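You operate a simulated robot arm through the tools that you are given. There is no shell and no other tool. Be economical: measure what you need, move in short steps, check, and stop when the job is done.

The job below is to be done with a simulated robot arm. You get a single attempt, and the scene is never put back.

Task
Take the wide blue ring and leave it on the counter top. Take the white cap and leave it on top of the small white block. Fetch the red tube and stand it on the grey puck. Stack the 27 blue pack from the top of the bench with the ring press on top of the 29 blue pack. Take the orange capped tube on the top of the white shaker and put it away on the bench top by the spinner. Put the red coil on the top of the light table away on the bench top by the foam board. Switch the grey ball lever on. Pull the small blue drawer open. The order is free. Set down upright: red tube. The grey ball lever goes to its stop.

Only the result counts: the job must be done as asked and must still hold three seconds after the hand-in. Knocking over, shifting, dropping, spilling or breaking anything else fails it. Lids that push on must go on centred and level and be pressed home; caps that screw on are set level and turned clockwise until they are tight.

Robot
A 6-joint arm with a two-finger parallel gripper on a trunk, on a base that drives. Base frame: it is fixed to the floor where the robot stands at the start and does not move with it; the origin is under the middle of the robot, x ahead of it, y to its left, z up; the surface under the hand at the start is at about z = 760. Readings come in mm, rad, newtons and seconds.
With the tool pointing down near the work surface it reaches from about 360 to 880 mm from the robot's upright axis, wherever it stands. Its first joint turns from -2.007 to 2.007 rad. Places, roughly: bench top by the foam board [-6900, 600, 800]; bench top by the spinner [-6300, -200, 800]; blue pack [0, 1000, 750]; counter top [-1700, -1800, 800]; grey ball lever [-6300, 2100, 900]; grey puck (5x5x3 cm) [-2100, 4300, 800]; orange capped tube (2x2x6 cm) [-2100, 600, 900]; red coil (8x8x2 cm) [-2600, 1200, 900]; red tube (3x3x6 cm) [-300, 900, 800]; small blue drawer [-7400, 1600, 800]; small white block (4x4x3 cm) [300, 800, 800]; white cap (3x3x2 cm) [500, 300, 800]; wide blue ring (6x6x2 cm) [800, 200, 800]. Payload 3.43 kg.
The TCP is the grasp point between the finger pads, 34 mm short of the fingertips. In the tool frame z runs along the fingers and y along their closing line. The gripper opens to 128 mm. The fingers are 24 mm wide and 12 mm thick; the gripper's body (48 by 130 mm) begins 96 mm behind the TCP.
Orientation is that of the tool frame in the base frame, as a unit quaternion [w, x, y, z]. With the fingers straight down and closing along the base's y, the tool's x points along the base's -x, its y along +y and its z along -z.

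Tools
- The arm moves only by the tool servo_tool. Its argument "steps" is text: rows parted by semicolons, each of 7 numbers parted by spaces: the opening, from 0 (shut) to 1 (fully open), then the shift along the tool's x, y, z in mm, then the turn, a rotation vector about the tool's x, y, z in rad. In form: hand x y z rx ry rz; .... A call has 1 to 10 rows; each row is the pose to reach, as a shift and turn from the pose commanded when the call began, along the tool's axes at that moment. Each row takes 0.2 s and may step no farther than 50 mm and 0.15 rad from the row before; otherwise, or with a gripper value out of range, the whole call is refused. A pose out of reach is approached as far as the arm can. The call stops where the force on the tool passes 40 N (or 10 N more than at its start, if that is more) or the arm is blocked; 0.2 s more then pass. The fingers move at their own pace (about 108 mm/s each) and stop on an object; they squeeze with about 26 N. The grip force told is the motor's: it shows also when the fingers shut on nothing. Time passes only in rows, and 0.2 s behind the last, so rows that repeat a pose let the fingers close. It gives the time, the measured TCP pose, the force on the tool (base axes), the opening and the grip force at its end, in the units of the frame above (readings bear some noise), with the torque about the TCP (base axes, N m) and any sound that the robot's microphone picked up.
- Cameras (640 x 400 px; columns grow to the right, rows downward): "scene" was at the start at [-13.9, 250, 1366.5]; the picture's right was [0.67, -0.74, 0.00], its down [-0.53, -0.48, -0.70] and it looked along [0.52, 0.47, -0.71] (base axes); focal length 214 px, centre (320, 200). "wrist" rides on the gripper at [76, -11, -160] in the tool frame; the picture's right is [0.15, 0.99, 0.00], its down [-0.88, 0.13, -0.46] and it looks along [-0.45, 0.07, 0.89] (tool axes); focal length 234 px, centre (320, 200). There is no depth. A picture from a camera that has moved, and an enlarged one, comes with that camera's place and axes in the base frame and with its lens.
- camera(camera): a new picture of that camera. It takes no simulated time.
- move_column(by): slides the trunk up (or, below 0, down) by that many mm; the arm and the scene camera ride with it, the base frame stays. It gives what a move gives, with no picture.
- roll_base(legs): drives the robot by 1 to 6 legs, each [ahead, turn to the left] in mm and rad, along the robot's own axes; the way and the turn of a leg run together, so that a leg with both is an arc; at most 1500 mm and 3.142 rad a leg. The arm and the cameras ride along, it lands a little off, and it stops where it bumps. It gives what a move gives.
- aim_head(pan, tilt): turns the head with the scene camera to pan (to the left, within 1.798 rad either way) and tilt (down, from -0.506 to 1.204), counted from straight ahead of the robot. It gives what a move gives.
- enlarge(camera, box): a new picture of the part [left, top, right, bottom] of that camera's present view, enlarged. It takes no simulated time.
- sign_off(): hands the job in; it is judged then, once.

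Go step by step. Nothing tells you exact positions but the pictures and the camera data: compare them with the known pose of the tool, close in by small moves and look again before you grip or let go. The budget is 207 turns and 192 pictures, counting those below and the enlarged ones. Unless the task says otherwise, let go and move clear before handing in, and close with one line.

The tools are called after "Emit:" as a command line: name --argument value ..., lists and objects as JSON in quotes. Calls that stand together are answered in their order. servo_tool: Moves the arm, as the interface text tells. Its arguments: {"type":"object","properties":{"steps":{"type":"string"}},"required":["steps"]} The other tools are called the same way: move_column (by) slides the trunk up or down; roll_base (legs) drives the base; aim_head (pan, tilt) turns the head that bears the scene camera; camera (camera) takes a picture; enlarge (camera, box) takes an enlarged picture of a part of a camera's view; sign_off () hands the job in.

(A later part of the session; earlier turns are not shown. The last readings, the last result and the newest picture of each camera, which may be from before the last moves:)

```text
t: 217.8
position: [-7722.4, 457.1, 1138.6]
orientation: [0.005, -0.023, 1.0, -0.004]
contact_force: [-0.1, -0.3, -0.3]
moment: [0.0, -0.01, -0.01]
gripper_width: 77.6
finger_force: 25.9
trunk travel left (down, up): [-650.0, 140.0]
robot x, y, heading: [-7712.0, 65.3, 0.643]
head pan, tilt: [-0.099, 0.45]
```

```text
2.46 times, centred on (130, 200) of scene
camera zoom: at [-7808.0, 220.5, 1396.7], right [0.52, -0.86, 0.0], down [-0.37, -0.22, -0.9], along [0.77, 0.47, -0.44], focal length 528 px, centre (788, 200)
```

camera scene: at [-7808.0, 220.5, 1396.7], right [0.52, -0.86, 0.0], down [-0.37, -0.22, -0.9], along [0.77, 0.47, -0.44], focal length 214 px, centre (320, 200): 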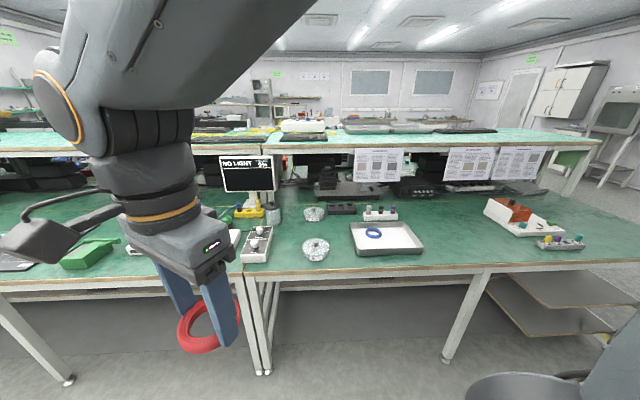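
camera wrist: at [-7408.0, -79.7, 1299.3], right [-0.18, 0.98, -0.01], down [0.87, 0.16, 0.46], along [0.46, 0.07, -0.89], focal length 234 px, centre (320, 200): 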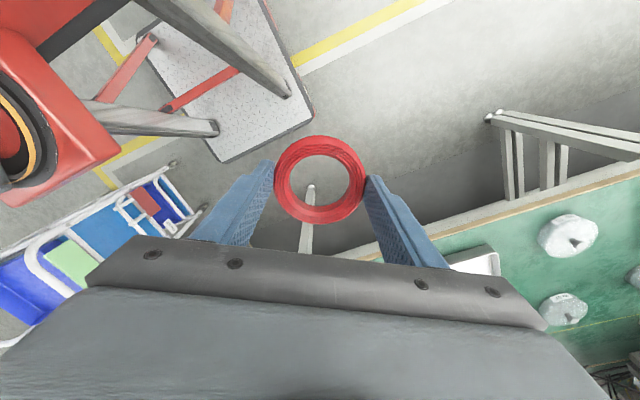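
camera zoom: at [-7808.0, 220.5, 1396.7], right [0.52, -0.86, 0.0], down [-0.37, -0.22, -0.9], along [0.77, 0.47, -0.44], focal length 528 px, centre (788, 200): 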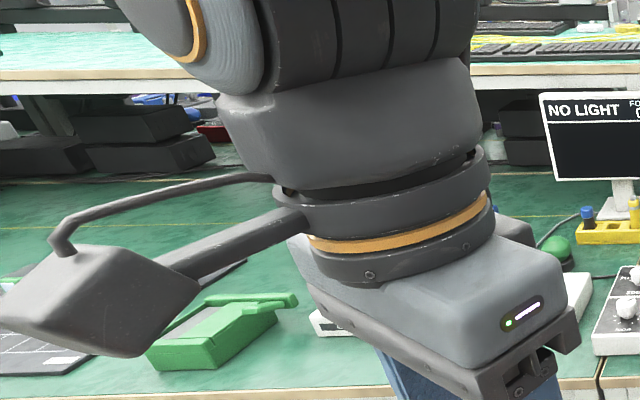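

The free spot between jars and tray at about (-6952, 655) lies right by the named place. I roll closer to bring it in reach.

Emit:
roll_base --legs '[[250, 0]]'

Emit:
camera --camera "scene"

```text
t: 219.6
position: [-7523.0, 606.8, 1138.6]
orientation: [0.004, -0.024, 1.0, -0.004]
contact_force: [0.4, 0.0, -0.5]
moment: [0.0, -0.06, 0.03]
gripper_width: 77.9
finger_force: 26.0
trunk travel left (down, up): [-650.0, 140.0]
robot x, y, heading: [-7511.8, 210.4, 0.646]
head pan, tilt: [-0.099, 0.45]
```

```text
120 pictures are left
camera scene: at [-7608.7, 369.8, 1396.7], right [0.52, -0.86, 0.0], down [-0.37, -0.23, -0.9], along [0.77, 0.47, -0.44], focal length 214 px, centre (320, 200)
```

scene: 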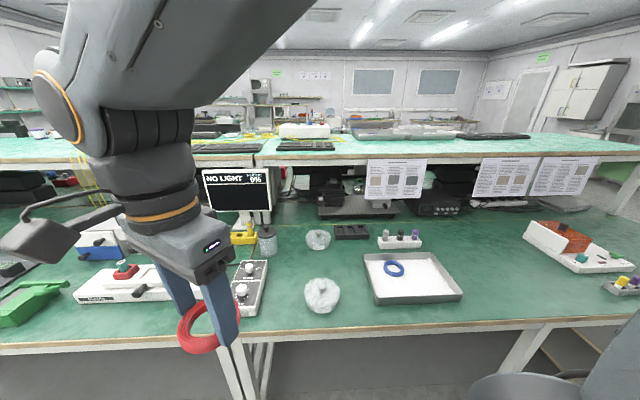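

Emit:
servo_tool --steps "0 -47 2 8 0 0 0;0 -94 4 16 0 0 0;0 -141 5 24 0 0 0;0 -188 7 32 0 0 0;0 -235 9 40 0 0 0;0 -282 10 48 0 0 0;0 -329 12 56 0 0 0;0 -376 14 64 0 0 0;0 -423 15 72 0 0 0;0 -470 17 80 0 0 0"

Emit:
servo_tool --steps "0 -35 1 20 0 0 0;0 -70 2 40 0 0 0;0 -103 3 60 0 0 0;0 -103 3 100 0 0 0;0 -103 3 130 0 0 0"

Emit:
camera --camera "wrist"

Emit:
enlarge --camera "scene" --box '[270, 190, 430, 310]'

```text
t: 221.8
position: [-7053.7, 647.4, 1063.2]
orientation: [0.004, -0.024, 1.0, -0.004]
contact_force: [-1.1, 0.3, -0.2]
moment: [-0.01, -0.06, 0.03]
gripper_width: 77.7
finger_force: 25.6
trunk travel left (down, up): [-650.0, 140.0]
robot x, y, heading: [-7513.4, 209.8, 0.643]
head pan, tilt: [-0.099, 0.45]
```

```text
t: 223.0
position: [-6947.3, 652.1, 934.5]
orientation: [0.005, -0.024, 1.0, -0.004]
contact_force: [0.7, 0.2, 0.5]
moment: [0.03, -0.02, 0.03]
gripper_width: 77.6
finger_force: 25.7
trunk travel left (down, up): [-650.0, 140.0]
robot x, y, heading: [-7507.9, 209.6, 0.639]
head pan, tilt: [-0.099, 0.45]
```

```text
119 pictures are left
camera wrist: at [-7024.9, 637.5, 1093.6], right [-0.19, 0.98, -0.01], down [0.87, 0.18, 0.46], along [0.46, 0.08, -0.89], focal length 234 px, centre (320, 200)
```

wrist: 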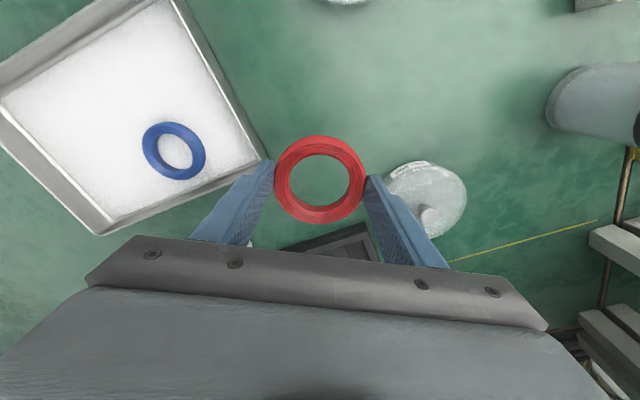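

```text
3.33 times, centred on (350, 250) of scene
camera zoom: at [-7608.8, 369.6, 1396.7], right [0.52, -0.86, 0.0], down [-0.37, -0.23, -0.9], along [0.77, 0.47, -0.44], focal length 715 px, centre (220, 33)
```

zoom: 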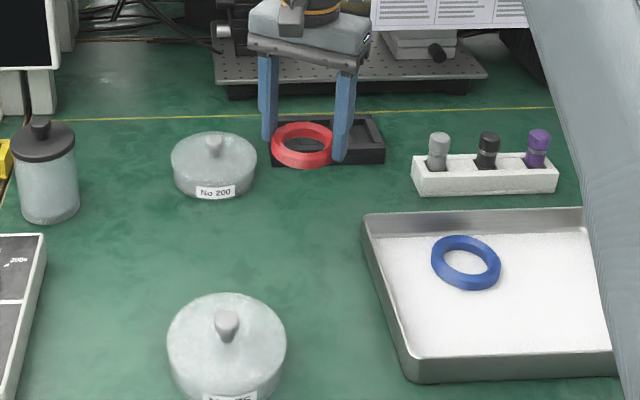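

The gap between tray and jar is good; I shift slightly to (-6962, 662) and lower until contact.

Emit:
servo_tool --steps "0 14.5 10.7 10 0 0 0;0 14.5 10.7 50 0 0 0;0 14.5 10.7 80 0 0 0;0 14.5 10.7 95 0 0 0;0 14.5 10.7 99 0 0 0;0 14.5 10.7 103 0 0 0;0 14.5 10.7 106 0 0 0"

Emit:
enlarge --camera "scene" --box '[300, 210, 400, 285]'

```text
t: 224.6
position: [-6963.3, 662.9, 828.0]
orientation: [0.004, -0.024, 1.0, -0.004]
contact_force: [-0.4, 0.0, 0.3]
moment: [-0.01, 0.02, -0.02]
gripper_width: 77.7
finger_force: 25.8
trunk travel left (down, up): [-650.0, 140.0]
robot x, y, heading: [-7516.0, 207.9, 0.647]
head pan, tilt: [-0.099, 0.45]
```

```text
5.33 times, centred on (350, 248) of scene
camera zoom: at [-7608.6, 369.8, 1396.7], right [0.52, -0.86, 0.0], down [-0.37, -0.23, -0.9], along [0.77, 0.47, -0.44], focal length 1144 px, centre (160, -53)
```

zoom: 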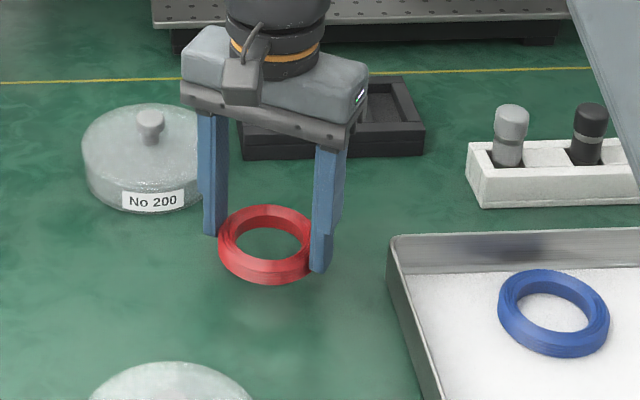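

Emit:
servo_tool --steps "0 0 0 8 0 0 0;0 0 0 15 0 0 0;0 0 0 20 0 0 0;0 0 0 23 0 0 0;0 0 0 26 0 0 0;0 0 0 28 0 0 0"

Emit:
enlarge --camera "scene" --box '[300, 210, 400, 285]'

```text
t: 226.0
position: [-6964.7, 662.1, 799.9]
orientation: [0.004, -0.024, 1.0, -0.004]
contact_force: [0.1, -0.5, -0.1]
moment: [-0.01, 0.01, 0.01]
gripper_width: 77.7
finger_force: 25.7
trunk travel left (down, up): [-650.0, 140.0]
robot x, y, heading: [-7510.3, 205.8, 0.646]
head pan, tilt: [-0.099, 0.45]
```

```text
5.33 times, centred on (350, 248) of scene
camera zoom: at [-7608.6, 369.8, 1396.7], right [0.52, -0.86, 0.0], down [-0.37, -0.23, -0.9], along [0.77, 0.47, -0.44], focal length 1144 px, centre (160, -53)
```

zoom: 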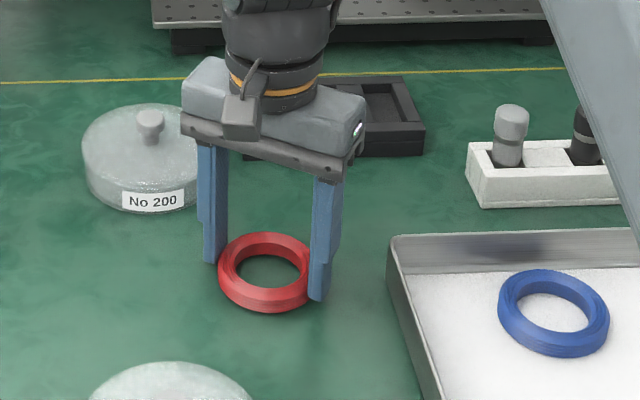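

Emit:
servo_tool --steps "0 0 0 2 0 0 0;0 0 0 4 0 0 0;0 0 0 6 0 0 0"

```text
t: 226.8
position: [-6963.2, 662.4, 795.6]
orientation: [0.006, -0.024, 1.0, -0.003]
contact_force: [0.1, -2.7, 23.1]
moment: [0.15, -0.1, 0.18]
gripper_width: 77.5
finger_force: 26.3
trunk travel left (down, up): [-650.0, 140.0]
robot x, y, heading: [-7511.8, 206.9, 0.642]
head pan, tilt: [-0.099, 0.45]
```

Coil is down. I ease off, release and lift away.

Emit:
servo_tool --steps "0 0 0 -1.5 0 0 0;0.65 0 0 -1.5 0 0 0;0.8 0 0 -1.5 0 0 0;0.8 0 0 -1.5 0 0 0;0.8 0 0 -45 0 0 0;0.8 0 0 -90 0 0 0;0.8 0 0 -140 0 0 0;0.8 0 0 -190 0 0 0;0.8 0 0 -240 0 0 0;0.8 0 0 -285 0 0 0"

Emit:
enlarge --camera "scene" --box '[300, 210, 400, 285]'

```text
t: 229.0
position: [-6966.3, 662.5, 1080.0]
orientation: [0.005, -0.024, 1.0, -0.004]
contact_force: [0.5, 0.4, -0.9]
moment: [-0.02, 0.04, -0.01]
gripper_width: 102.5
finger_force: 0.0
trunk travel left (down, up): [-650.0, 140.0]
robot x, y, heading: [-7511.1, 214.7, 0.645]
head pan, tilt: [-0.099, 0.45]
```

```text
5.33 times, centred on (350, 248) of scene
camera zoom: at [-7608.3, 370.1, 1396.7], right [0.52, -0.86, 0.0], down [-0.37, -0.23, -0.9], along [0.77, 0.47, -0.44], focal length 1144 px, centre (160, -53)
```

zoom: 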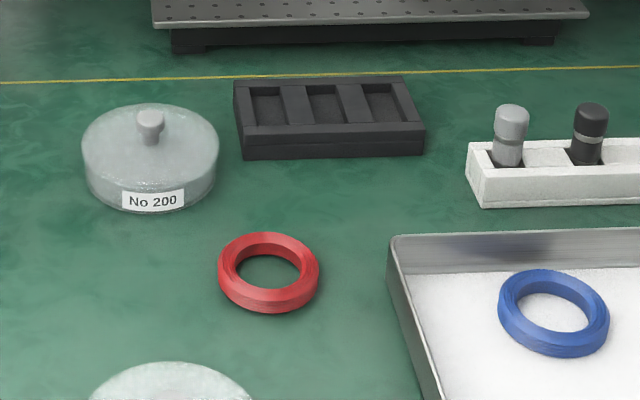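

The coil is on the bench top. Next comes the small blue drawer further along this row; retract and move along.

Emit:
servo_tool --steps "0.3 48 -2 -20 0 0 0;0.3 96 -4 -40 0 0 0;0.3 144 -6 -60 0 0 0;0.3 192 -8 -60 0 0 0;0.3 240 -10 -60 0 0 0;0.3 288 -12 -60 0 0 0;0.3 336 -14 -60 0 0 0;0.3 384 -16 -60 0 0 0;0.3 432 -18 -60 0 0 0;0.3 480 -20 -60 0 0 0"

Emit:
servo_tool --steps "0 40 -4 0 0 0 0;0 78 -8 0 0 0 0"

Emit:
roll_base --legs '[[-300, 0], [0, 1.535], [950, 0], [0, -1.56]]'

Emit:
camera --camera "scene"

```text
refused: row 1 steps farther than a row can; nothing moved
```

```text
t: 229.6
position: [-7043.4, 652.0, 1078.5]
orientation: [0.004, -0.024, 1.0, -0.004]
contact_force: [0.9, -0.7, -0.3]
moment: [-0.03, 0.04, 0.0]
gripper_width: 0.0
finger_force: 22.4
trunk travel left (down, up): [-650.0, 140.0]
robot x, y, heading: [-7513.9, 214.8, 0.648]
head pan, tilt: [-0.099, 0.45]
```

```text
t: 243.8
position: [-7800.1, 1247.3, 1078.3]
orientation: [0.005, -0.009, 1.0, -0.005]
contact_force: [-0.8, -0.3, 0.3]
moment: [0.01, -0.01, 0.02]
gripper_width: 0.0
finger_force: 25.7
trunk travel left (down, up): [-650.0, 140.0]
robot x, y, heading: [-8282.5, 819.3, 0.611]
head pan, tilt: [-0.099, 0.45]
```

```text
114 pictures are left
camera scene: at [-8375.2, 982.8, 1396.7], right [0.49, -0.87, 0.0], down [-0.38, -0.21, -0.9], along [0.78, 0.44, -0.44], focal length 214 px, centre (320, 200)
```

scene: 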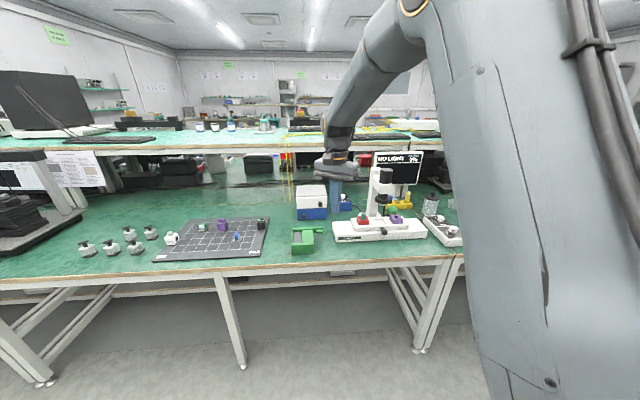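

Emit:
enlarge --camera "scene" --box '[270, 160, 370, 260]'

```text
4.00 times, centred on (320, 210) of scene
camera zoom: at [-8375.2, 982.8, 1396.7], right [0.49, -0.87, 0.0], down [-0.38, -0.21, -0.9], along [0.78, 0.44, -0.44], focal length 858 px, centre (320, 160)
```

zoom: 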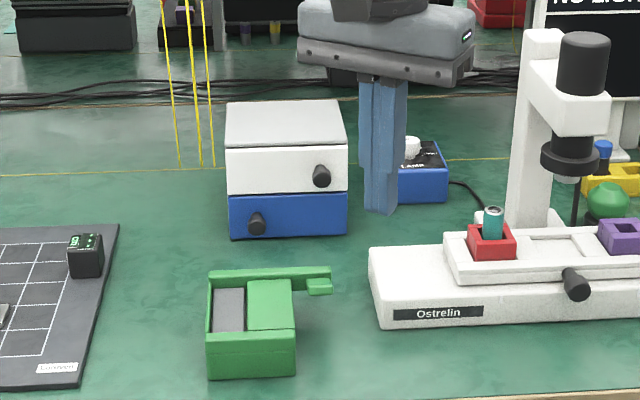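

The "small blue drawer" is the lower drawer of the white/blue box, with a black knob at about (-7515, 1562, 790). I roll closer and bring the hand over it.

Emit:
roll_base --legs '[[300, 0]]'

Emit:
aim_head --pan 0.3 --tilt 0.6

Emit:
camera --camera "scene"

Emit:
camera --camera "wrist"

```text
t: 245.8
position: [-7557.3, 1423.5, 1078.4]
orientation: [0.004, -0.011, 1.0, -0.004]
contact_force: [0.2, 0.6, -0.1]
moment: [0.0, 0.03, -0.04]
gripper_width: 0.0
finger_force: 26.4
trunk travel left (down, up): [-650.0, 140.0]
robot x, y, heading: [-8034.4, 993.8, 0.619]
head pan, tilt: [-0.099, 0.45]
```

```text
t: 246.7
position: [-7556.8, 1423.6, 1079.4]
orientation: [0.004, -0.012, 1.0, -0.004]
contact_force: [0.4, 0.3, -0.1]
moment: [0.0, 0.0, 0.0]
gripper_width: 0.0
finger_force: 26.2
trunk travel left (down, up): [-650.0, 140.0]
robot x, y, heading: [-8037.7, 994.6, 0.615]
head pan, tilt: [0.3, 0.6]
```

```text
112 pictures are left
camera scene: at [-8156.1, 1180.8, 1383.1], right [0.79, -0.61, 0.0], down [-0.34, -0.45, -0.83], along [0.5, 0.66, -0.56], focal length 214 px, centre (320, 200)
```

scene: 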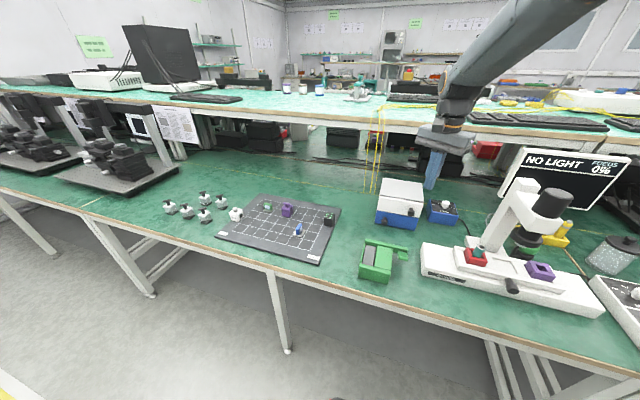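

```text
111 pictures are left
camera wrist: at [-7634.2, 1410.7, 1238.4], right [-0.17, 0.99, -0.01], down [0.87, 0.15, 0.46], along [0.46, 0.07, -0.89], focal length 234 px, centre (320, 200)
```

wrist: 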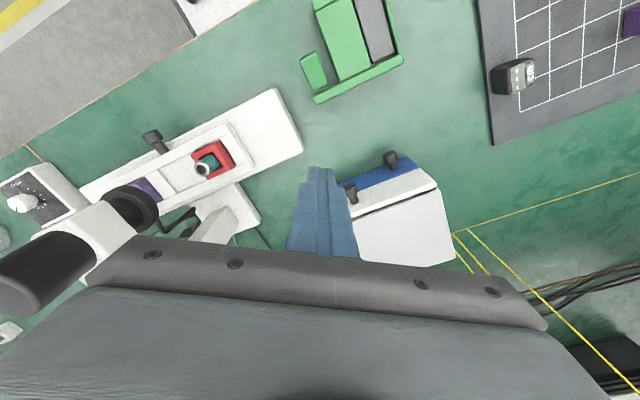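

Emit:
servo_tool --steps "0.3 -5 22 0 0 0 -0.09;0.4 -10 45 0 0 0 -0.18;0.5 -15 68 0 0 0 -0.27;0.5 -20 90 30 0 0 -0.36;0.5 -25 113 70 0 0 -0.45;0.5 -10 135 100 0 0 -0.536;0.5 -10 135 110 0 0 -0.536"

Emit:
camera --camera "wrist"

Emit:
enlarge --camera "scene" --box '[350, 160, 450, 260]'

```text
t: 248.3
position: [-7549.3, 1558.8, 967.9]
orientation: [0.003, -0.276, 0.961, -0.005]
contact_force: [-0.4, 0.1, -0.3]
moment: [0.02, 0.0, -0.01]
gripper_width: 64.2
finger_force: 0.0
trunk travel left (down, up): [-650.0, 140.0]
robot x, y, heading: [-8039.1, 993.0, 0.617]
head pan, tilt: [0.3, 0.6]
```

```text
110 pictures are left
camera wrist: at [-7609.1, 1509.1, 1128.0], right [-0.65, 0.76, -0.01], down [0.67, 0.58, 0.46], along [0.36, 0.29, -0.89], focal length 234 px, centre (320, 200)
```

wrist: 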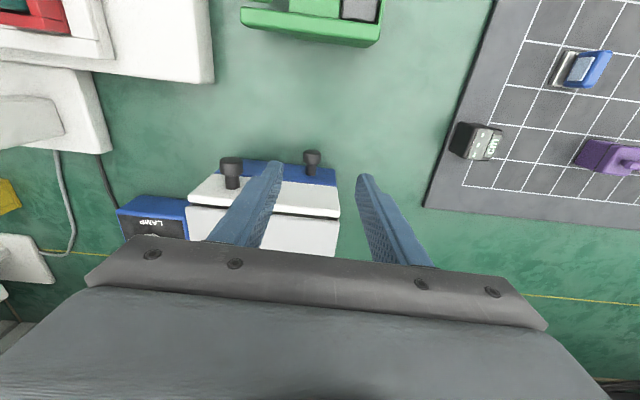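

```text
4.00 times, centred on (400, 210) of scene
camera zoom: at [-8156.1, 1180.9, 1383.1], right [0.79, -0.61, 0.0], down [-0.34, -0.45, -0.83], along [0.5, 0.66, -0.56], focal length 858 px, centre (0, 160)
```

zoom: 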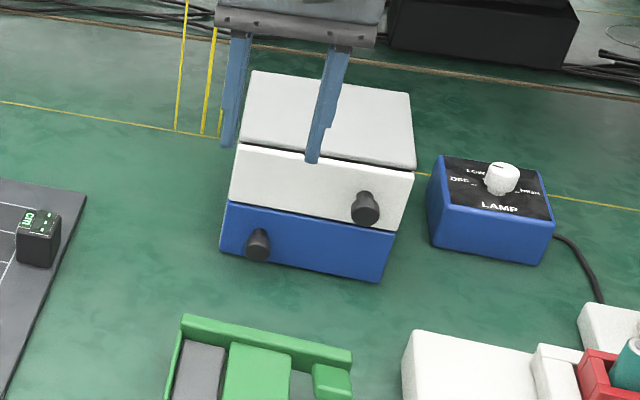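

Knob end is near (-7522, 1561). I align and descend beside it with the body staying above the box top.

Emit:
servo_tool --steps "0.45 -34 -12.4 0 0 0 0;0.45 -34 -12.4 40 0 0 0;0.45 -34 -12.4 80 0 0 0;0.45 -34 -12.4 110 0 0 0;0.45 -34 -12.4 130 0 0 0;0.45 -34 -12.4 138 0 0 0"

Emit:
camera --camera "wrist"

Emit:
enlarge --camera "scene" --box '[360, 170, 440, 250]'

```text
t: 249.7
position: [-7511.7, 1563.2, 831.1]
orientation: [0.004, -0.276, 0.961, -0.005]
contact_force: [1.1, 0.0, -0.2]
moment: [-0.02, 0.02, -0.02]
gripper_width: 57.5
finger_force: 0.1
trunk travel left (down, up): [-650.0, 140.0]
robot x, y, heading: [-8041.0, 995.4, 0.617]
head pan, tilt: [0.3, 0.6]
```

```text
108 pictures are left
camera wrist: at [-7572.3, 1514.3, 990.3], right [-0.65, 0.76, -0.01], down [0.67, 0.58, 0.46], along [0.36, 0.29, -0.89], focal length 234 px, centre (320, 200)
```

wrist: 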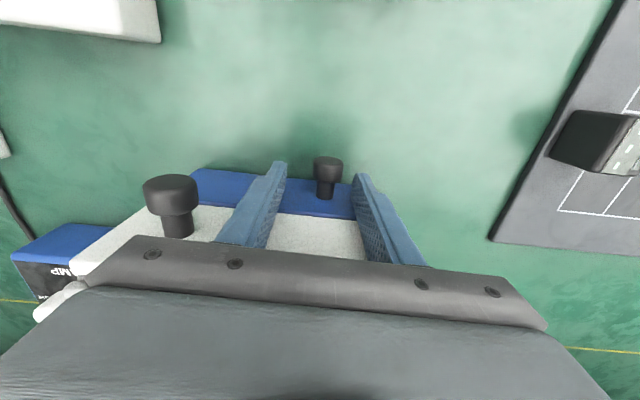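

```text
5.00 times, centred on (400, 210) of scene
camera zoom: at [-8156.1, 1180.8, 1383.1], right [0.79, -0.61, 0.0], down [-0.34, -0.45, -0.83], along [0.5, 0.66, -0.56], focal length 1072 px, centre (-80, 150)
```

zoom: 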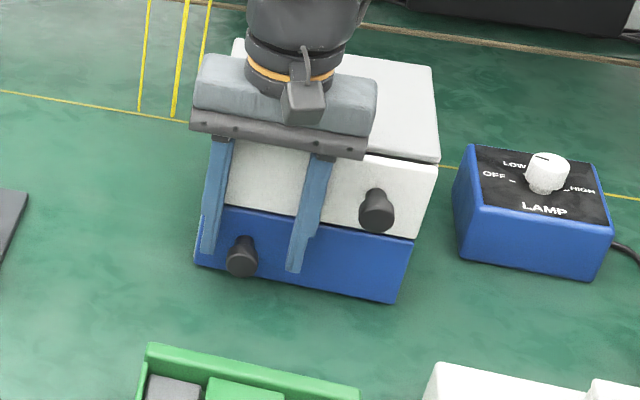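

The knob is between the fingers. Lower to z≈812 and close.

Emit:
servo_tool --steps "0.45 0 0 8 0 0 0;0.45 0 0 14 0 0 0;0.45 0 0 19 0 0 0;0.2 0 0 19 0 0 0;0 0 0 19 0 0 0;0 0 0 19 0 0 0"

Emit:
camera --camera "wrist"

```text
t: 251.1
position: [-7515.1, 1568.3, 810.2]
orientation: [0.003, -0.276, 0.961, -0.004]
contact_force: [-5.8, 8.0, -3.6]
moment: [0.16, 0.0, 0.16]
gripper_width: 25.1
finger_force: 45.0
trunk travel left (down, up): [-650.0, 140.0]
robot x, y, heading: [-8037.6, 994.4, 0.63]
head pan, tilt: [0.3, 0.6]
stopped in row 6: the force on the tool passed its limit at 42 N (the readings are from after the stop); the commanded pose is now the measured one
```

```text
106 pictures are left
camera wrist: at [-7575.4, 1517.5, 970.7], right [-0.65, 0.76, -0.01], down [0.67, 0.58, 0.46], along [0.35, 0.29, -0.89], focal length 234 px, centre (320, 200)
```

wrist: 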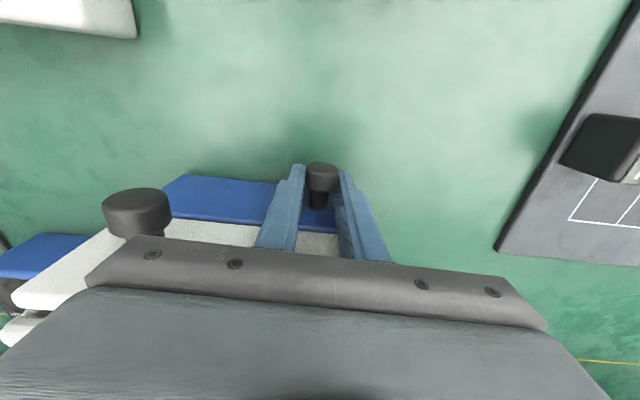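

Knob gripped. Pull outward along the tool's x.

Emit:
servo_tool --steps "0 6 0 0 0 0 0;0 14 0 0 0 0 0;0 22 0 0 0 0 0;0 30 0 0 0 0 0;0 38 0 0 0 0 0;0 46 0 0 0 0 0;0 54 0 0 0 0 0;0 62 0 0 0 0 0"

Emit:
camera --camera "scene"

Emit:
camera --camera "wrist"

```text
t: 252.9
position: [-7566.7, 1533.9, 810.3]
orientation: [0.003, -0.277, 0.961, -0.004]
contact_force: [0.4, -1.3, -4.2]
moment: [0.02, -0.13, 0.36]
gripper_width: 25.4
finger_force: 45.3
trunk travel left (down, up): [-650.0, 140.0]
robot x, y, heading: [-8032.0, 994.5, 0.616]
head pan, tilt: [0.3, 0.6]
```

```text
105 pictures are left
camera scene: at [-8156.8, 1180.6, 1383.1], right [0.8, -0.6, 0.0], down [-0.34, -0.45, -0.82], along [0.5, 0.66, -0.57], focal length 214 px, centre (320, 200)
```

scene: 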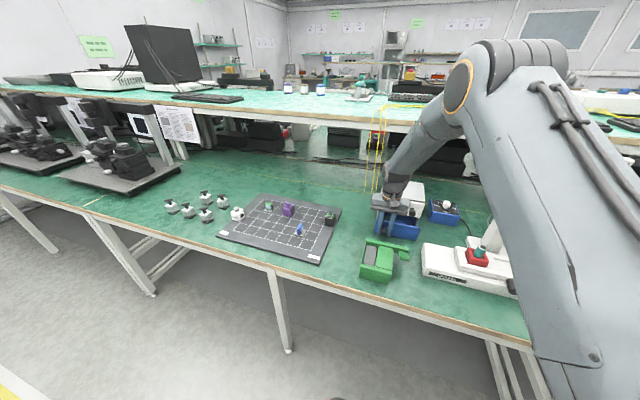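

```text
104 pictures are left
camera wrist: at [-7626.7, 1483.3, 970.8], right [-0.65, 0.76, -0.01], down [0.67, 0.58, 0.46], along [0.35, 0.29, -0.89], focal length 234 px, centre (320, 200)
```

wrist: 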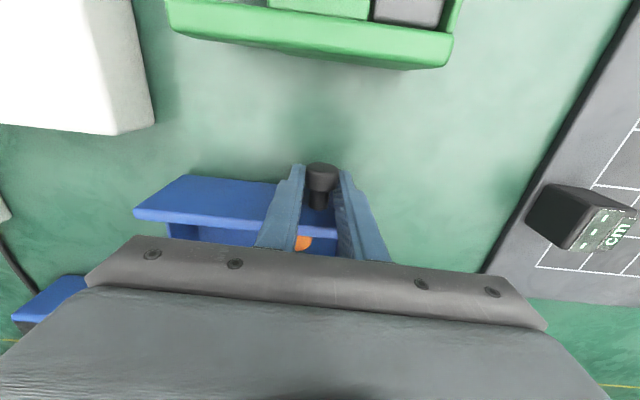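

The drawer slid 62 mm. The green holder is still about 77 mm away, so I pull up to 40 mm more.

Emit:
servo_tool --steps "0 8 0 0 0 0 0;0 16 0 0 0 0 0;0 24 0 0 0 0 0;0 32 0 0 0 0 0;0 40 0 0 0 0 0"

Emit:
camera --camera "wrist"

```text
t: 254.1
position: [-7600.6, 1511.3, 810.7]
orientation: [0.003, -0.276, 0.961, -0.003]
contact_force: [17.5, -25.2, -0.2]
moment: [-0.39, -0.15, 0.7]
gripper_width: 25.3
finger_force: 45.0
trunk travel left (down, up): [-650.0, 140.0]
robot x, y, heading: [-8039.4, 996.2, 0.62]
head pan, tilt: [0.3, 0.6]
```

```text
103 pictures are left
camera wrist: at [-7659.8, 1461.0, 970.9], right [-0.65, 0.76, -0.01], down [0.67, 0.58, 0.46], along [0.35, 0.29, -0.89], focal length 234 px, centre (320, 200)
```

wrist: 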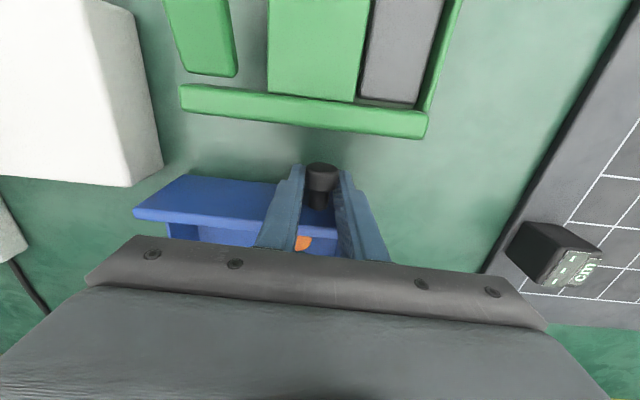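

The drawer is out about 100 mm. Release the knob and lift straight up.

Emit:
servo_tool --steps "0 -1 0 0 0 0 0;0.25 -1 0 0 0 0 0;0.4 -1 0 0 0 0 0;0.4 -1 0 0 0 0 0;0.4 -1 0 -40 0 0 0;0.4 -1 0 -85 0 0 0;0.4 -1 0 -130 0 0 0;0.4 -1 0 -180 0 0 0;0.4 -1 0 -230 0 0 0;0.4 -1 0 -280 0 0 0"

Emit:
enlarge --camera "scene" --box '[340, 160, 460, 280]'

```text
t: 256.3
position: [-7603.7, 1515.1, 1090.9]
orientation: [0.003, -0.276, 0.961, -0.003]
contact_force: [0.4, 0.1, -0.7]
moment: [-0.05, 0.04, 0.02]
gripper_width: 51.2
finger_force: 0.1
trunk travel left (down, up): [-650.0, 140.0]
robot x, y, heading: [-8040.7, 992.5, 0.621]
head pan, tilt: [0.3, 0.6]
```

```text
3.33 times, centred on (400, 220) of scene
camera zoom: at [-8156.8, 1180.5, 1383.1], right [0.8, -0.6, 0.0], down [-0.34, -0.45, -0.82], along [0.5, 0.66, -0.57], focal length 715 px, centre (53, 133)
```

zoom: 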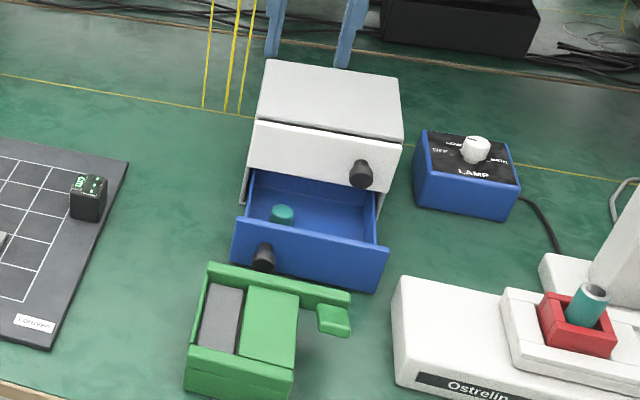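

The drawer is open. Next the lever, which faces the other aisle; I retract and drive back around the row end.

Emit:
servo_tool --steps "0 43 13 -5 0 0 0;0 87 25 -10 0 0 0;0 130 38 -15 0 0 0;0 174 51 -20 0 0 0;0 217 64 -25 0 0 0;0 260 77 -30 0 0 0;0 304 89 -35 0 0 0;0 347 102 -40 0 0 0;0 390 115 -45 0 0 0;0 434 128 -50 0 0 0"

Emit:
roll_base --legs '[[-455, 0], [0, -1.583], [1500, 0], [1500, 0], [1300, 0], [0, 1.57]]'

```text
t: 258.5
position: [-8040.2, 1392.2, 1136.7]
orientation: [0.003, -0.277, 0.961, -0.004]
contact_force: [-0.4, 1.6, 0.7]
moment: [0.01, 0.0, 0.03]
gripper_width: 0.2
finger_force: 25.6
trunk travel left (down, up): [-650.0, 140.0]
robot x, y, heading: [-8036.7, 993.9, 0.623]
head pan, tilt: [0.3, 0.6]
```

```text
t: 289.0
position: [-5990.6, -2393.4, 1136.5]
orientation: [0.004, -0.275, 0.961, -0.004]
contact_force: [0.0, 0.9, -0.2]
moment: [0.0, 0.04, 0.03]
gripper_width: 0.0
finger_force: 25.9
trunk travel left (down, up): [-650.0, 140.0]
robot x, y, heading: [-5986.8, -2793.2, 0.616]
head pan, tilt: [0.3, 0.6]
```

Emit:
roll_base --legs '[[1500, 0], [1500, 0], [600, 0], [0, 1.562], [1000, 0]]'

Emit:
aim_head --pan 0.0 --tilt 0.25

Emit:
camera --camera "scene"

```text
t: 315.1
position: [-4067.3, 137.6, 1137.0]
orientation: [-0.005, 0.877, -0.48, 0.0]
contact_force: [0.3, -0.4, 0.7]
moment: [-0.04, 0.01, -0.01]
gripper_width: 0.1
finger_force: 25.7
trunk travel left (down, up): [-650.0, 140.0]
robot x, y, heading: [-3666.6, 147.2, 2.205]
head pan, tilt: [0.3, 0.6]
```

```text
t: 316.0
position: [-4066.5, 139.1, 1137.4]
orientation: [-0.005, 0.877, -0.48, 0.0]
contact_force: [-0.4, 0.6, -1.1]
moment: [-0.02, -0.01, 0.0]
gripper_width: 0.0
finger_force: 26.1
trunk travel left (down, up): [-650.0, 140.0]
robot x, y, heading: [-3666.9, 144.8, 2.205]
head pan, tilt: [0.0, 0.25]
```

```text
101 pictures are left
camera scene: at [-3836.0, 46.5, 1415.3], right [0.81, 0.59, 0.0], down [0.15, -0.2, -0.97], along [-0.57, 0.78, -0.25], focal length 214 px, centre (320, 200)
```

scene: 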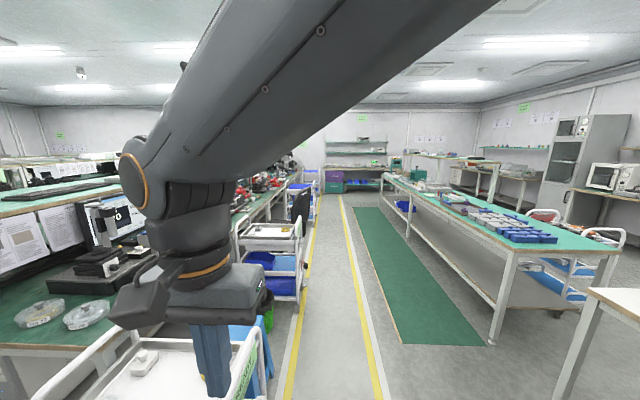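

Emit:
roll_base --legs '[[0, -0.03], [1400, 0], [1300, 0]]'

Emit:
aim_head --pan 1.3 --tilt 0.45

Emit:
camera --camera "scene"

```text
t: 329.6
position: [-5619.5, 2386.1, 1137.0]
orientation: [-0.005, 0.87, -0.493, 0.0]
contact_force: [-0.8, 0.0, -0.5]
moment: [0.0, 0.01, -0.01]
gripper_width: 0.1
finger_force: 26.2
trunk travel left (down, up): [-650.0, 140.0]
robot x, y, heading: [-5220.4, 2379.5, 2.171]
head pan, tilt: [0.0, 0.25]
```

```text
t: 331.0
position: [-5621.2, 2386.3, 1136.0]
orientation: [-0.004, 0.87, -0.494, 0.0]
contact_force: [0.2, -0.1, 0.5]
moment: [0.01, 0.01, -0.02]
gripper_width: 0.0
finger_force: 26.0
trunk travel left (down, up): [-650.0, 140.0]
robot x, y, heading: [-5224.0, 2382.6, 2.176]
head pan, tilt: [1.3, 0.45]
```

```text
100 pictures are left
camera scene: at [-5426.1, 2180.4, 1396.7], right [-0.32, 0.95, 0.0], down [0.41, 0.14, -0.9], along [-0.85, -0.29, -0.44], focal length 214 px, centre (320, 200)
```

scene: 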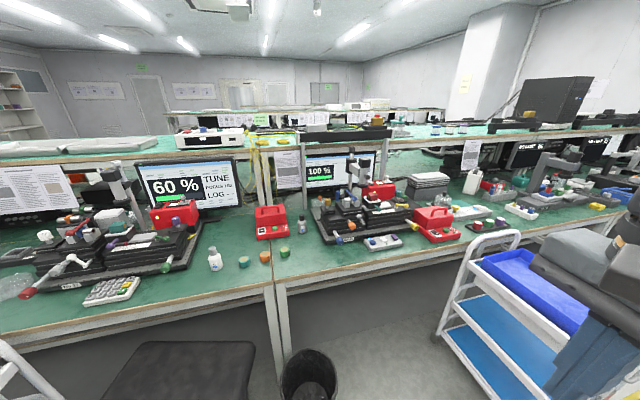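

Emit:
enlarge --camera "scene" --box '[290, 140, 480, 270]'

Emit:
enlarge --camera "scene" --box '[20, 150, 240, 300]'

```text
3.08 times, centred on (385, 205) of scene
camera zoom: at [-5426.1, 2180.4, 1396.7], right [-0.32, 0.95, 0.0], down [0.41, 0.14, -0.9], along [-0.85, -0.29, -0.44], focal length 660 px, centre (120, 185)
```

zoom: 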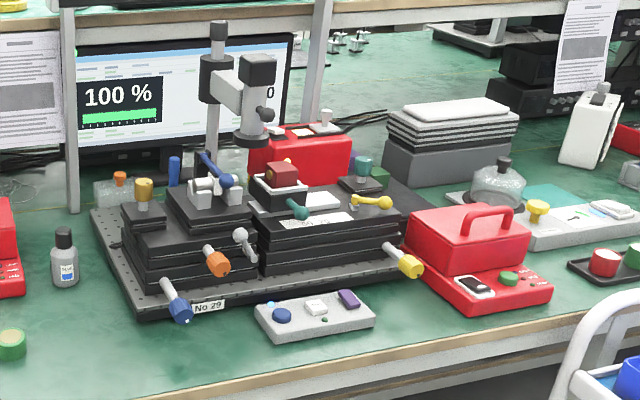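

```text
2.67 times, centred on (130, 225) of scene
camera zoom: at [-5426.1, 2180.4, 1396.7], right [-0.32, 0.95, 0.0], down [0.41, 0.14, -0.9], along [-0.85, -0.29, -0.44], focal length 572 px, centre (827, 133)
```

zoom: 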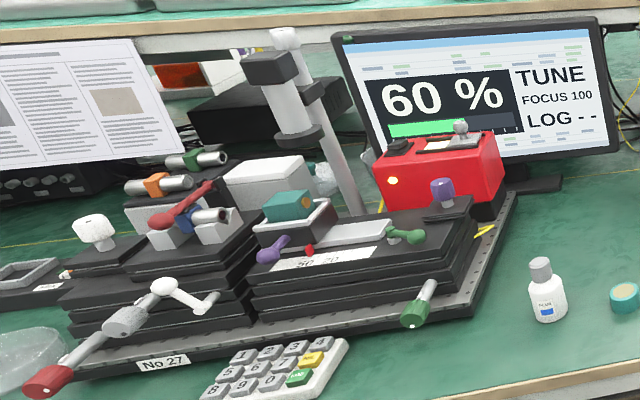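

Emit:
enlarge --camera "scene" --box '[335, 195, 395, 240]'

Emit:
enlarge --camera "scene" --box '[310, 175, 440, 260]'

```text
8.89 times, centred on (365, 218) of scene
camera zoom: at [-5426.1, 2180.4, 1396.7], right [-0.32, 0.95, 0.0], down [0.41, 0.14, -0.9], along [-0.85, -0.29, -0.44], focal length 1906 px, centre (-80, 44)
```

zoom: 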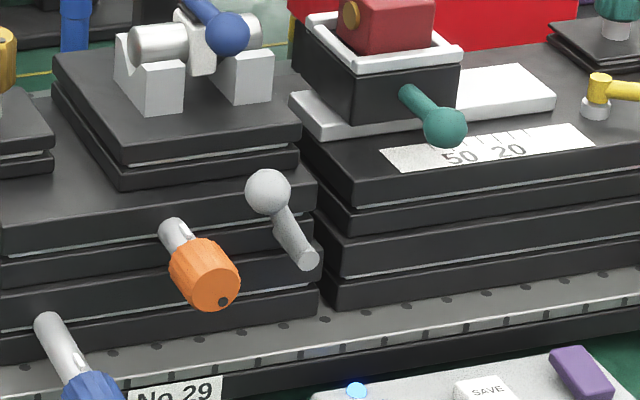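

```text
4.71 times, centred on (375, 218) of scene
camera zoom: at [-5426.1, 2180.4, 1396.7], right [-0.32, 0.95, 0.0], down [0.41, 0.14, -0.9], along [-0.85, -0.29, -0.44], focal length 1009 px, centre (61, 118)
```

zoom: 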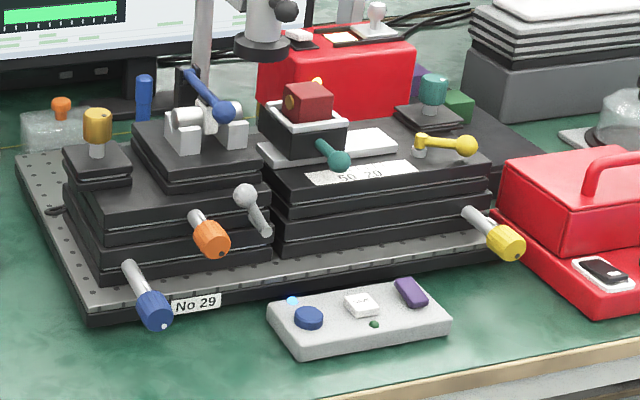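

The grey ball lever sits on the front of the "No 29" stage, tilted up-left. I drive to the open slot in front of it, facing the bench.

Emit:
roll_base --legs '[[0, 0.764], [442, 0], [0, 0.809]]'

Emit:
aim_head --pan -0.15 --tilt 0.6

Emit:
camera --camera "scene"

```text
t: 337.9
position: [-5658.5, 2073.2, 1135.8]
orientation: [-0.004, 0.963, 0.27, -0.004]
contact_force: [-0.1, 0.4, 0.1]
moment: [0.02, 0.0, 0.0]
gripper_width: 0.2
finger_force: 25.8
trunk travel left (down, up): [-650.0, 140.0]
robot x, y, heading: [-5657.3, 2473.6, -2.531]
head pan, tilt: [1.3, 0.45]
```

```text
t: 339.4
position: [-5658.6, 2072.8, 1136.8]
orientation: [-0.003, 0.963, 0.271, -0.003]
contact_force: [0.0, 0.5, -0.3]
moment: [-0.01, 0.04, -0.01]
gripper_width: 0.0
finger_force: 25.8
trunk travel left (down, up): [-650.0, 140.0]
robot x, y, heading: [-5660.2, 2471.4, -2.534]
head pan, tilt: [-0.15, 0.6]
```

```text
95 pictures are left
camera scene: at [-5562.1, 2316.5, 1383.1], right [-0.44, 0.9, 0.0], down [0.51, 0.25, -0.83], along [-0.74, -0.37, -0.56], focal length 214 px, centre (320, 200)
```

scene: 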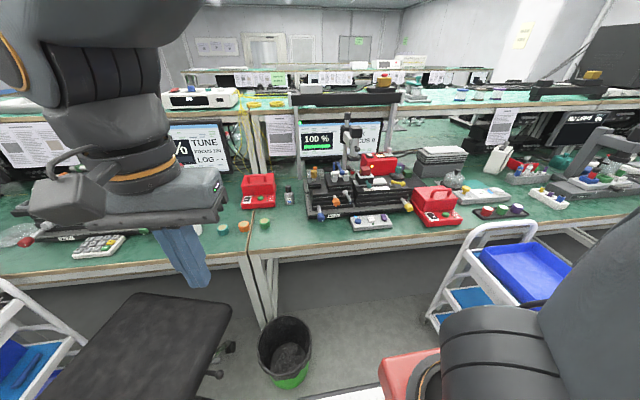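

Emit:
enlarge --camera "scene" --box '[300, 160, 400, 230]'

```text
5.71 times, centred on (350, 195) of scene
camera zoom: at [-5562.1, 2316.5, 1383.1], right [-0.44, 0.9, 0.0], down [0.51, 0.25, -0.83], along [-0.74, -0.37, -0.56], focal length 1226 px, centre (149, 229)
```

zoom: 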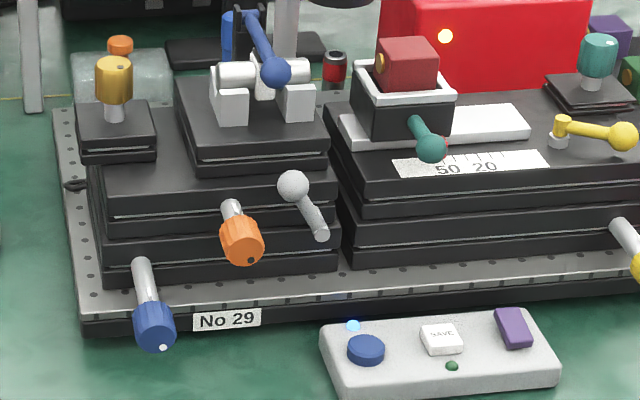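

Emit:
servo_tool --steps "0.35 -35 -27 0 0 0 0;0.35 -70 -54 0 0 0 0;0.35 -105 -82 0 0 0 0;0.35 -140 -109 0 0 0 0;0.35 -174 -136 0 0 0 0;0.35 -209 -164 0 0 0 0;0.35 -244 -191 0 0 0 0;0.35 -279 -218 0 0 0 0;0.35 -314 -246 0 0 0 0;0.35 -348 -273 0 0 0 0"

Emit:
servo_tool --steps "0.35 -35 -27 20 0 0 0;0.35 -69 -54 40 0 0 0"

Emit:
camera --camera "wrist"

Emit:
enlarge --camera "scene" --box '[290, 120, 410, 230]'

```text
t: 341.6
position: [-6097.9, 2124.9, 1139.7]
orientation: [-0.002, 0.963, 0.27, -0.004]
contact_force: [0.8, 0.1, 1.0]
moment: [-0.03, 0.04, -0.01]
gripper_width: 44.9
finger_force: 0.0
trunk travel left (down, up): [-650.0, 140.0]
robot x, y, heading: [-5656.9, 2471.6, -2.535]
head pan, tilt: [-0.15, 0.6]
```

```text
t: 342.2
position: [-6184.5, 2135.6, 1100.8]
orientation: [-0.003, 0.963, 0.27, -0.004]
contact_force: [0.4, 0.9, 1.2]
moment: [0.0, 0.08, 0.0]
gripper_width: 44.8
finger_force: 0.0
trunk travel left (down, up): [-650.0, 140.0]
robot x, y, heading: [-5656.1, 2469.3, -2.533]
head pan, tilt: [-0.15, 0.6]
```

```text
93 pictures are left
camera wrist: at [-6123.9, 2182.4, 1262.5], right [0.64, -0.77, -0.01], down [-0.68, -0.57, 0.46], along [-0.36, -0.29, -0.89], focal length 234 px, centre (320, 200)
```

wrist: 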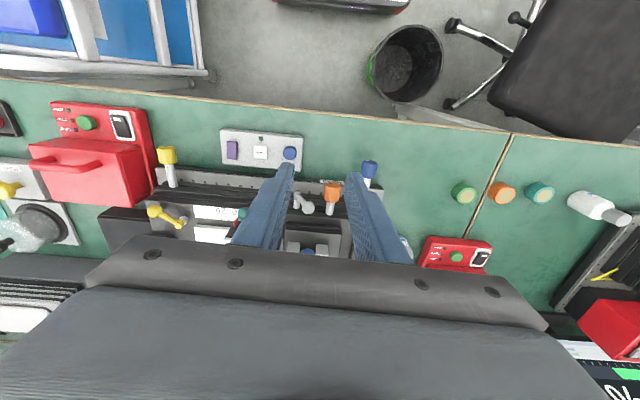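

```text
3.64 times, centred on (350, 175) of scene
camera zoom: at [-5561.4, 2316.8, 1383.1], right [-0.44, 0.9, 0.0], down [0.51, 0.25, -0.83], along [-0.74, -0.37, -0.56], focal length 780 px, centre (211, 291)
```

zoom: 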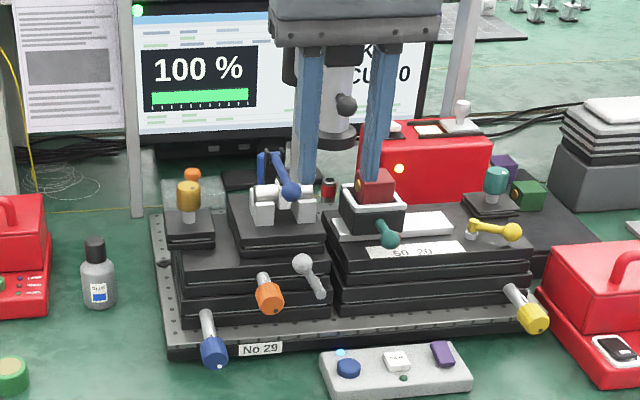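

Emit:
enlarge --camera "wrist" --box '[270, 160, 370, 235]'

```text
5.33 times, centred on (320, 198) of wrist
camera zoom: at [-6123.9, 2182.4, 1262.5], right [0.64, -0.77, -0.01], down [-0.68, -0.57, 0.46], along [-0.36, -0.29, -0.89], focal length 1249 px, centre (320, 213)
```

zoom: 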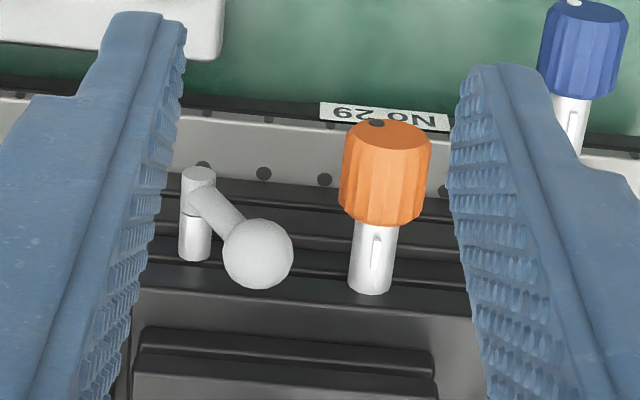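

Ball found at about (-6293, 2071, 904), on a post with its arm tilted left. I lower an open fork over the ball.

Emit:
servo_tool --steps "0.3 -42 0 0 0 0 0;0.3 -84 -1 0 0 0 0;0.3 -126 -1.4 10 0 0 0;0.3 -126 -1.4 50 0 0 0;0.3 -126 -1.4 90 0 0 0;0.3 -126 -1.4 125 0 0 0;0.3 -126 -1.4 145 0 0 0"

Emit:
enlarge --camera "wrist" --box '[250, 140, 390, 240]'

Emit:
enlarge --camera "scene" --box '[300, 150, 400, 220]'

```text
t: 343.8
position: [-6295.1, 2072.2, 956.7]
orientation: [-0.005, 0.963, 0.271, -0.002]
contact_force: [0.3, 0.9, 0.1]
moment: [-0.01, -0.01, 0.01]
gripper_width: 38.2
finger_force: 0.0
trunk travel left (down, up): [-650.0, 140.0]
robot x, y, heading: [-5657.7, 2470.8, -2.534]
head pan, tilt: [-0.15, 0.6]
```

```text
4.00 times, centred on (320, 190) of wrist
camera zoom: at [-6234.1, 2119.8, 1117.1], right [0.64, -0.77, -0.01], down [-0.68, -0.57, 0.46], along [-0.36, -0.29, -0.89], focal length 937 px, centre (320, 240)
```

zoom: 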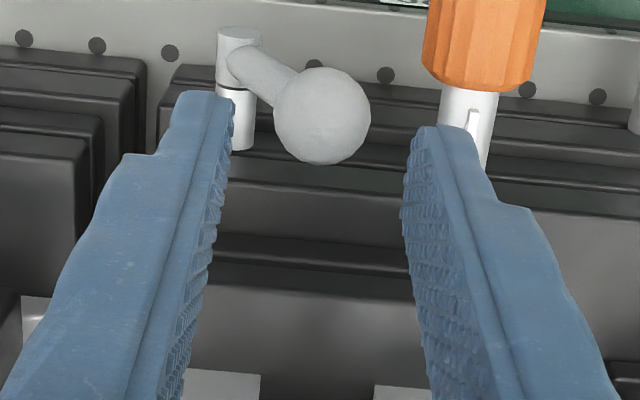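

```text
5.71 times, centred on (350, 185) of scene
camera zoom: at [-5562.1, 2316.7, 1383.1], right [-0.44, 0.9, 0.0], down [0.51, 0.25, -0.83], along [-0.74, -0.37, -0.56], focal length 1226 px, centre (149, 286)
```

zoom: 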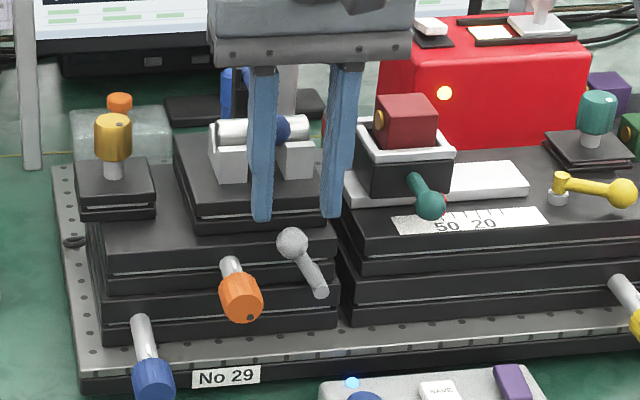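

Emit:
servo_tool --steps "0.3 0 0 10 0 0 0;0.3 0 0 20 0 0 0;0.3 0 0 28 0 0 0;0.3 0 -5 28 0 0 0;0.3 0 -10 28 0 0 0;0.3 0 -15 28 0 0 0;0.3 0 -20 28 0 0 0;0.3 0 -25 28 0 0 0"

Emit:
enlarge --camera "wrist" --box '[250, 140, 390, 240]'

Emit:
enlarge --camera "scene" --box '[300, 150, 400, 220]'

```text
t: 345.6
position: [-6306.8, 2089.6, 929.2]
orientation: [-0.004, 0.962, 0.272, -0.002]
contact_force: [8.7, -11.3, -0.2]
moment: [1.53, 1.11, 0.6]
gripper_width: 39.1
finger_force: 0.1
trunk travel left (down, up): [-650.0, 140.0]
robot x, y, heading: [-5655.1, 2471.7, -2.531]
head pan, tilt: [-0.15, 0.6]
```

```text
4.00 times, centred on (320, 190) of wrist
camera zoom: at [-6246.8, 2137.8, 1089.4], right [0.64, -0.77, -0.01], down [-0.68, -0.57, 0.46], along [-0.36, -0.29, -0.89], focal length 937 px, centre (320, 240)
```

zoom: 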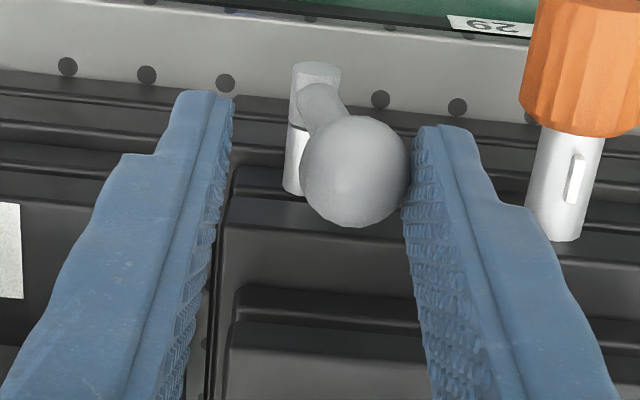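

```text
5.71 times, centred on (350, 185) of scene
camera zoom: at [-5561.4, 2316.1, 1383.0], right [-0.44, 0.9, 0.0], down [0.51, 0.25, -0.83], along [-0.74, -0.37, -0.56], focal length 1226 px, centre (149, 286)
```

zoom: 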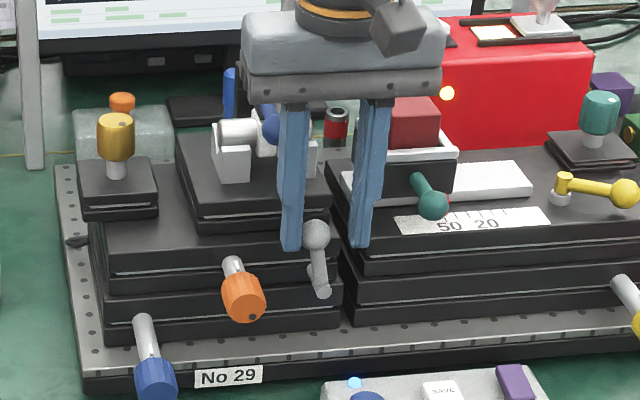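

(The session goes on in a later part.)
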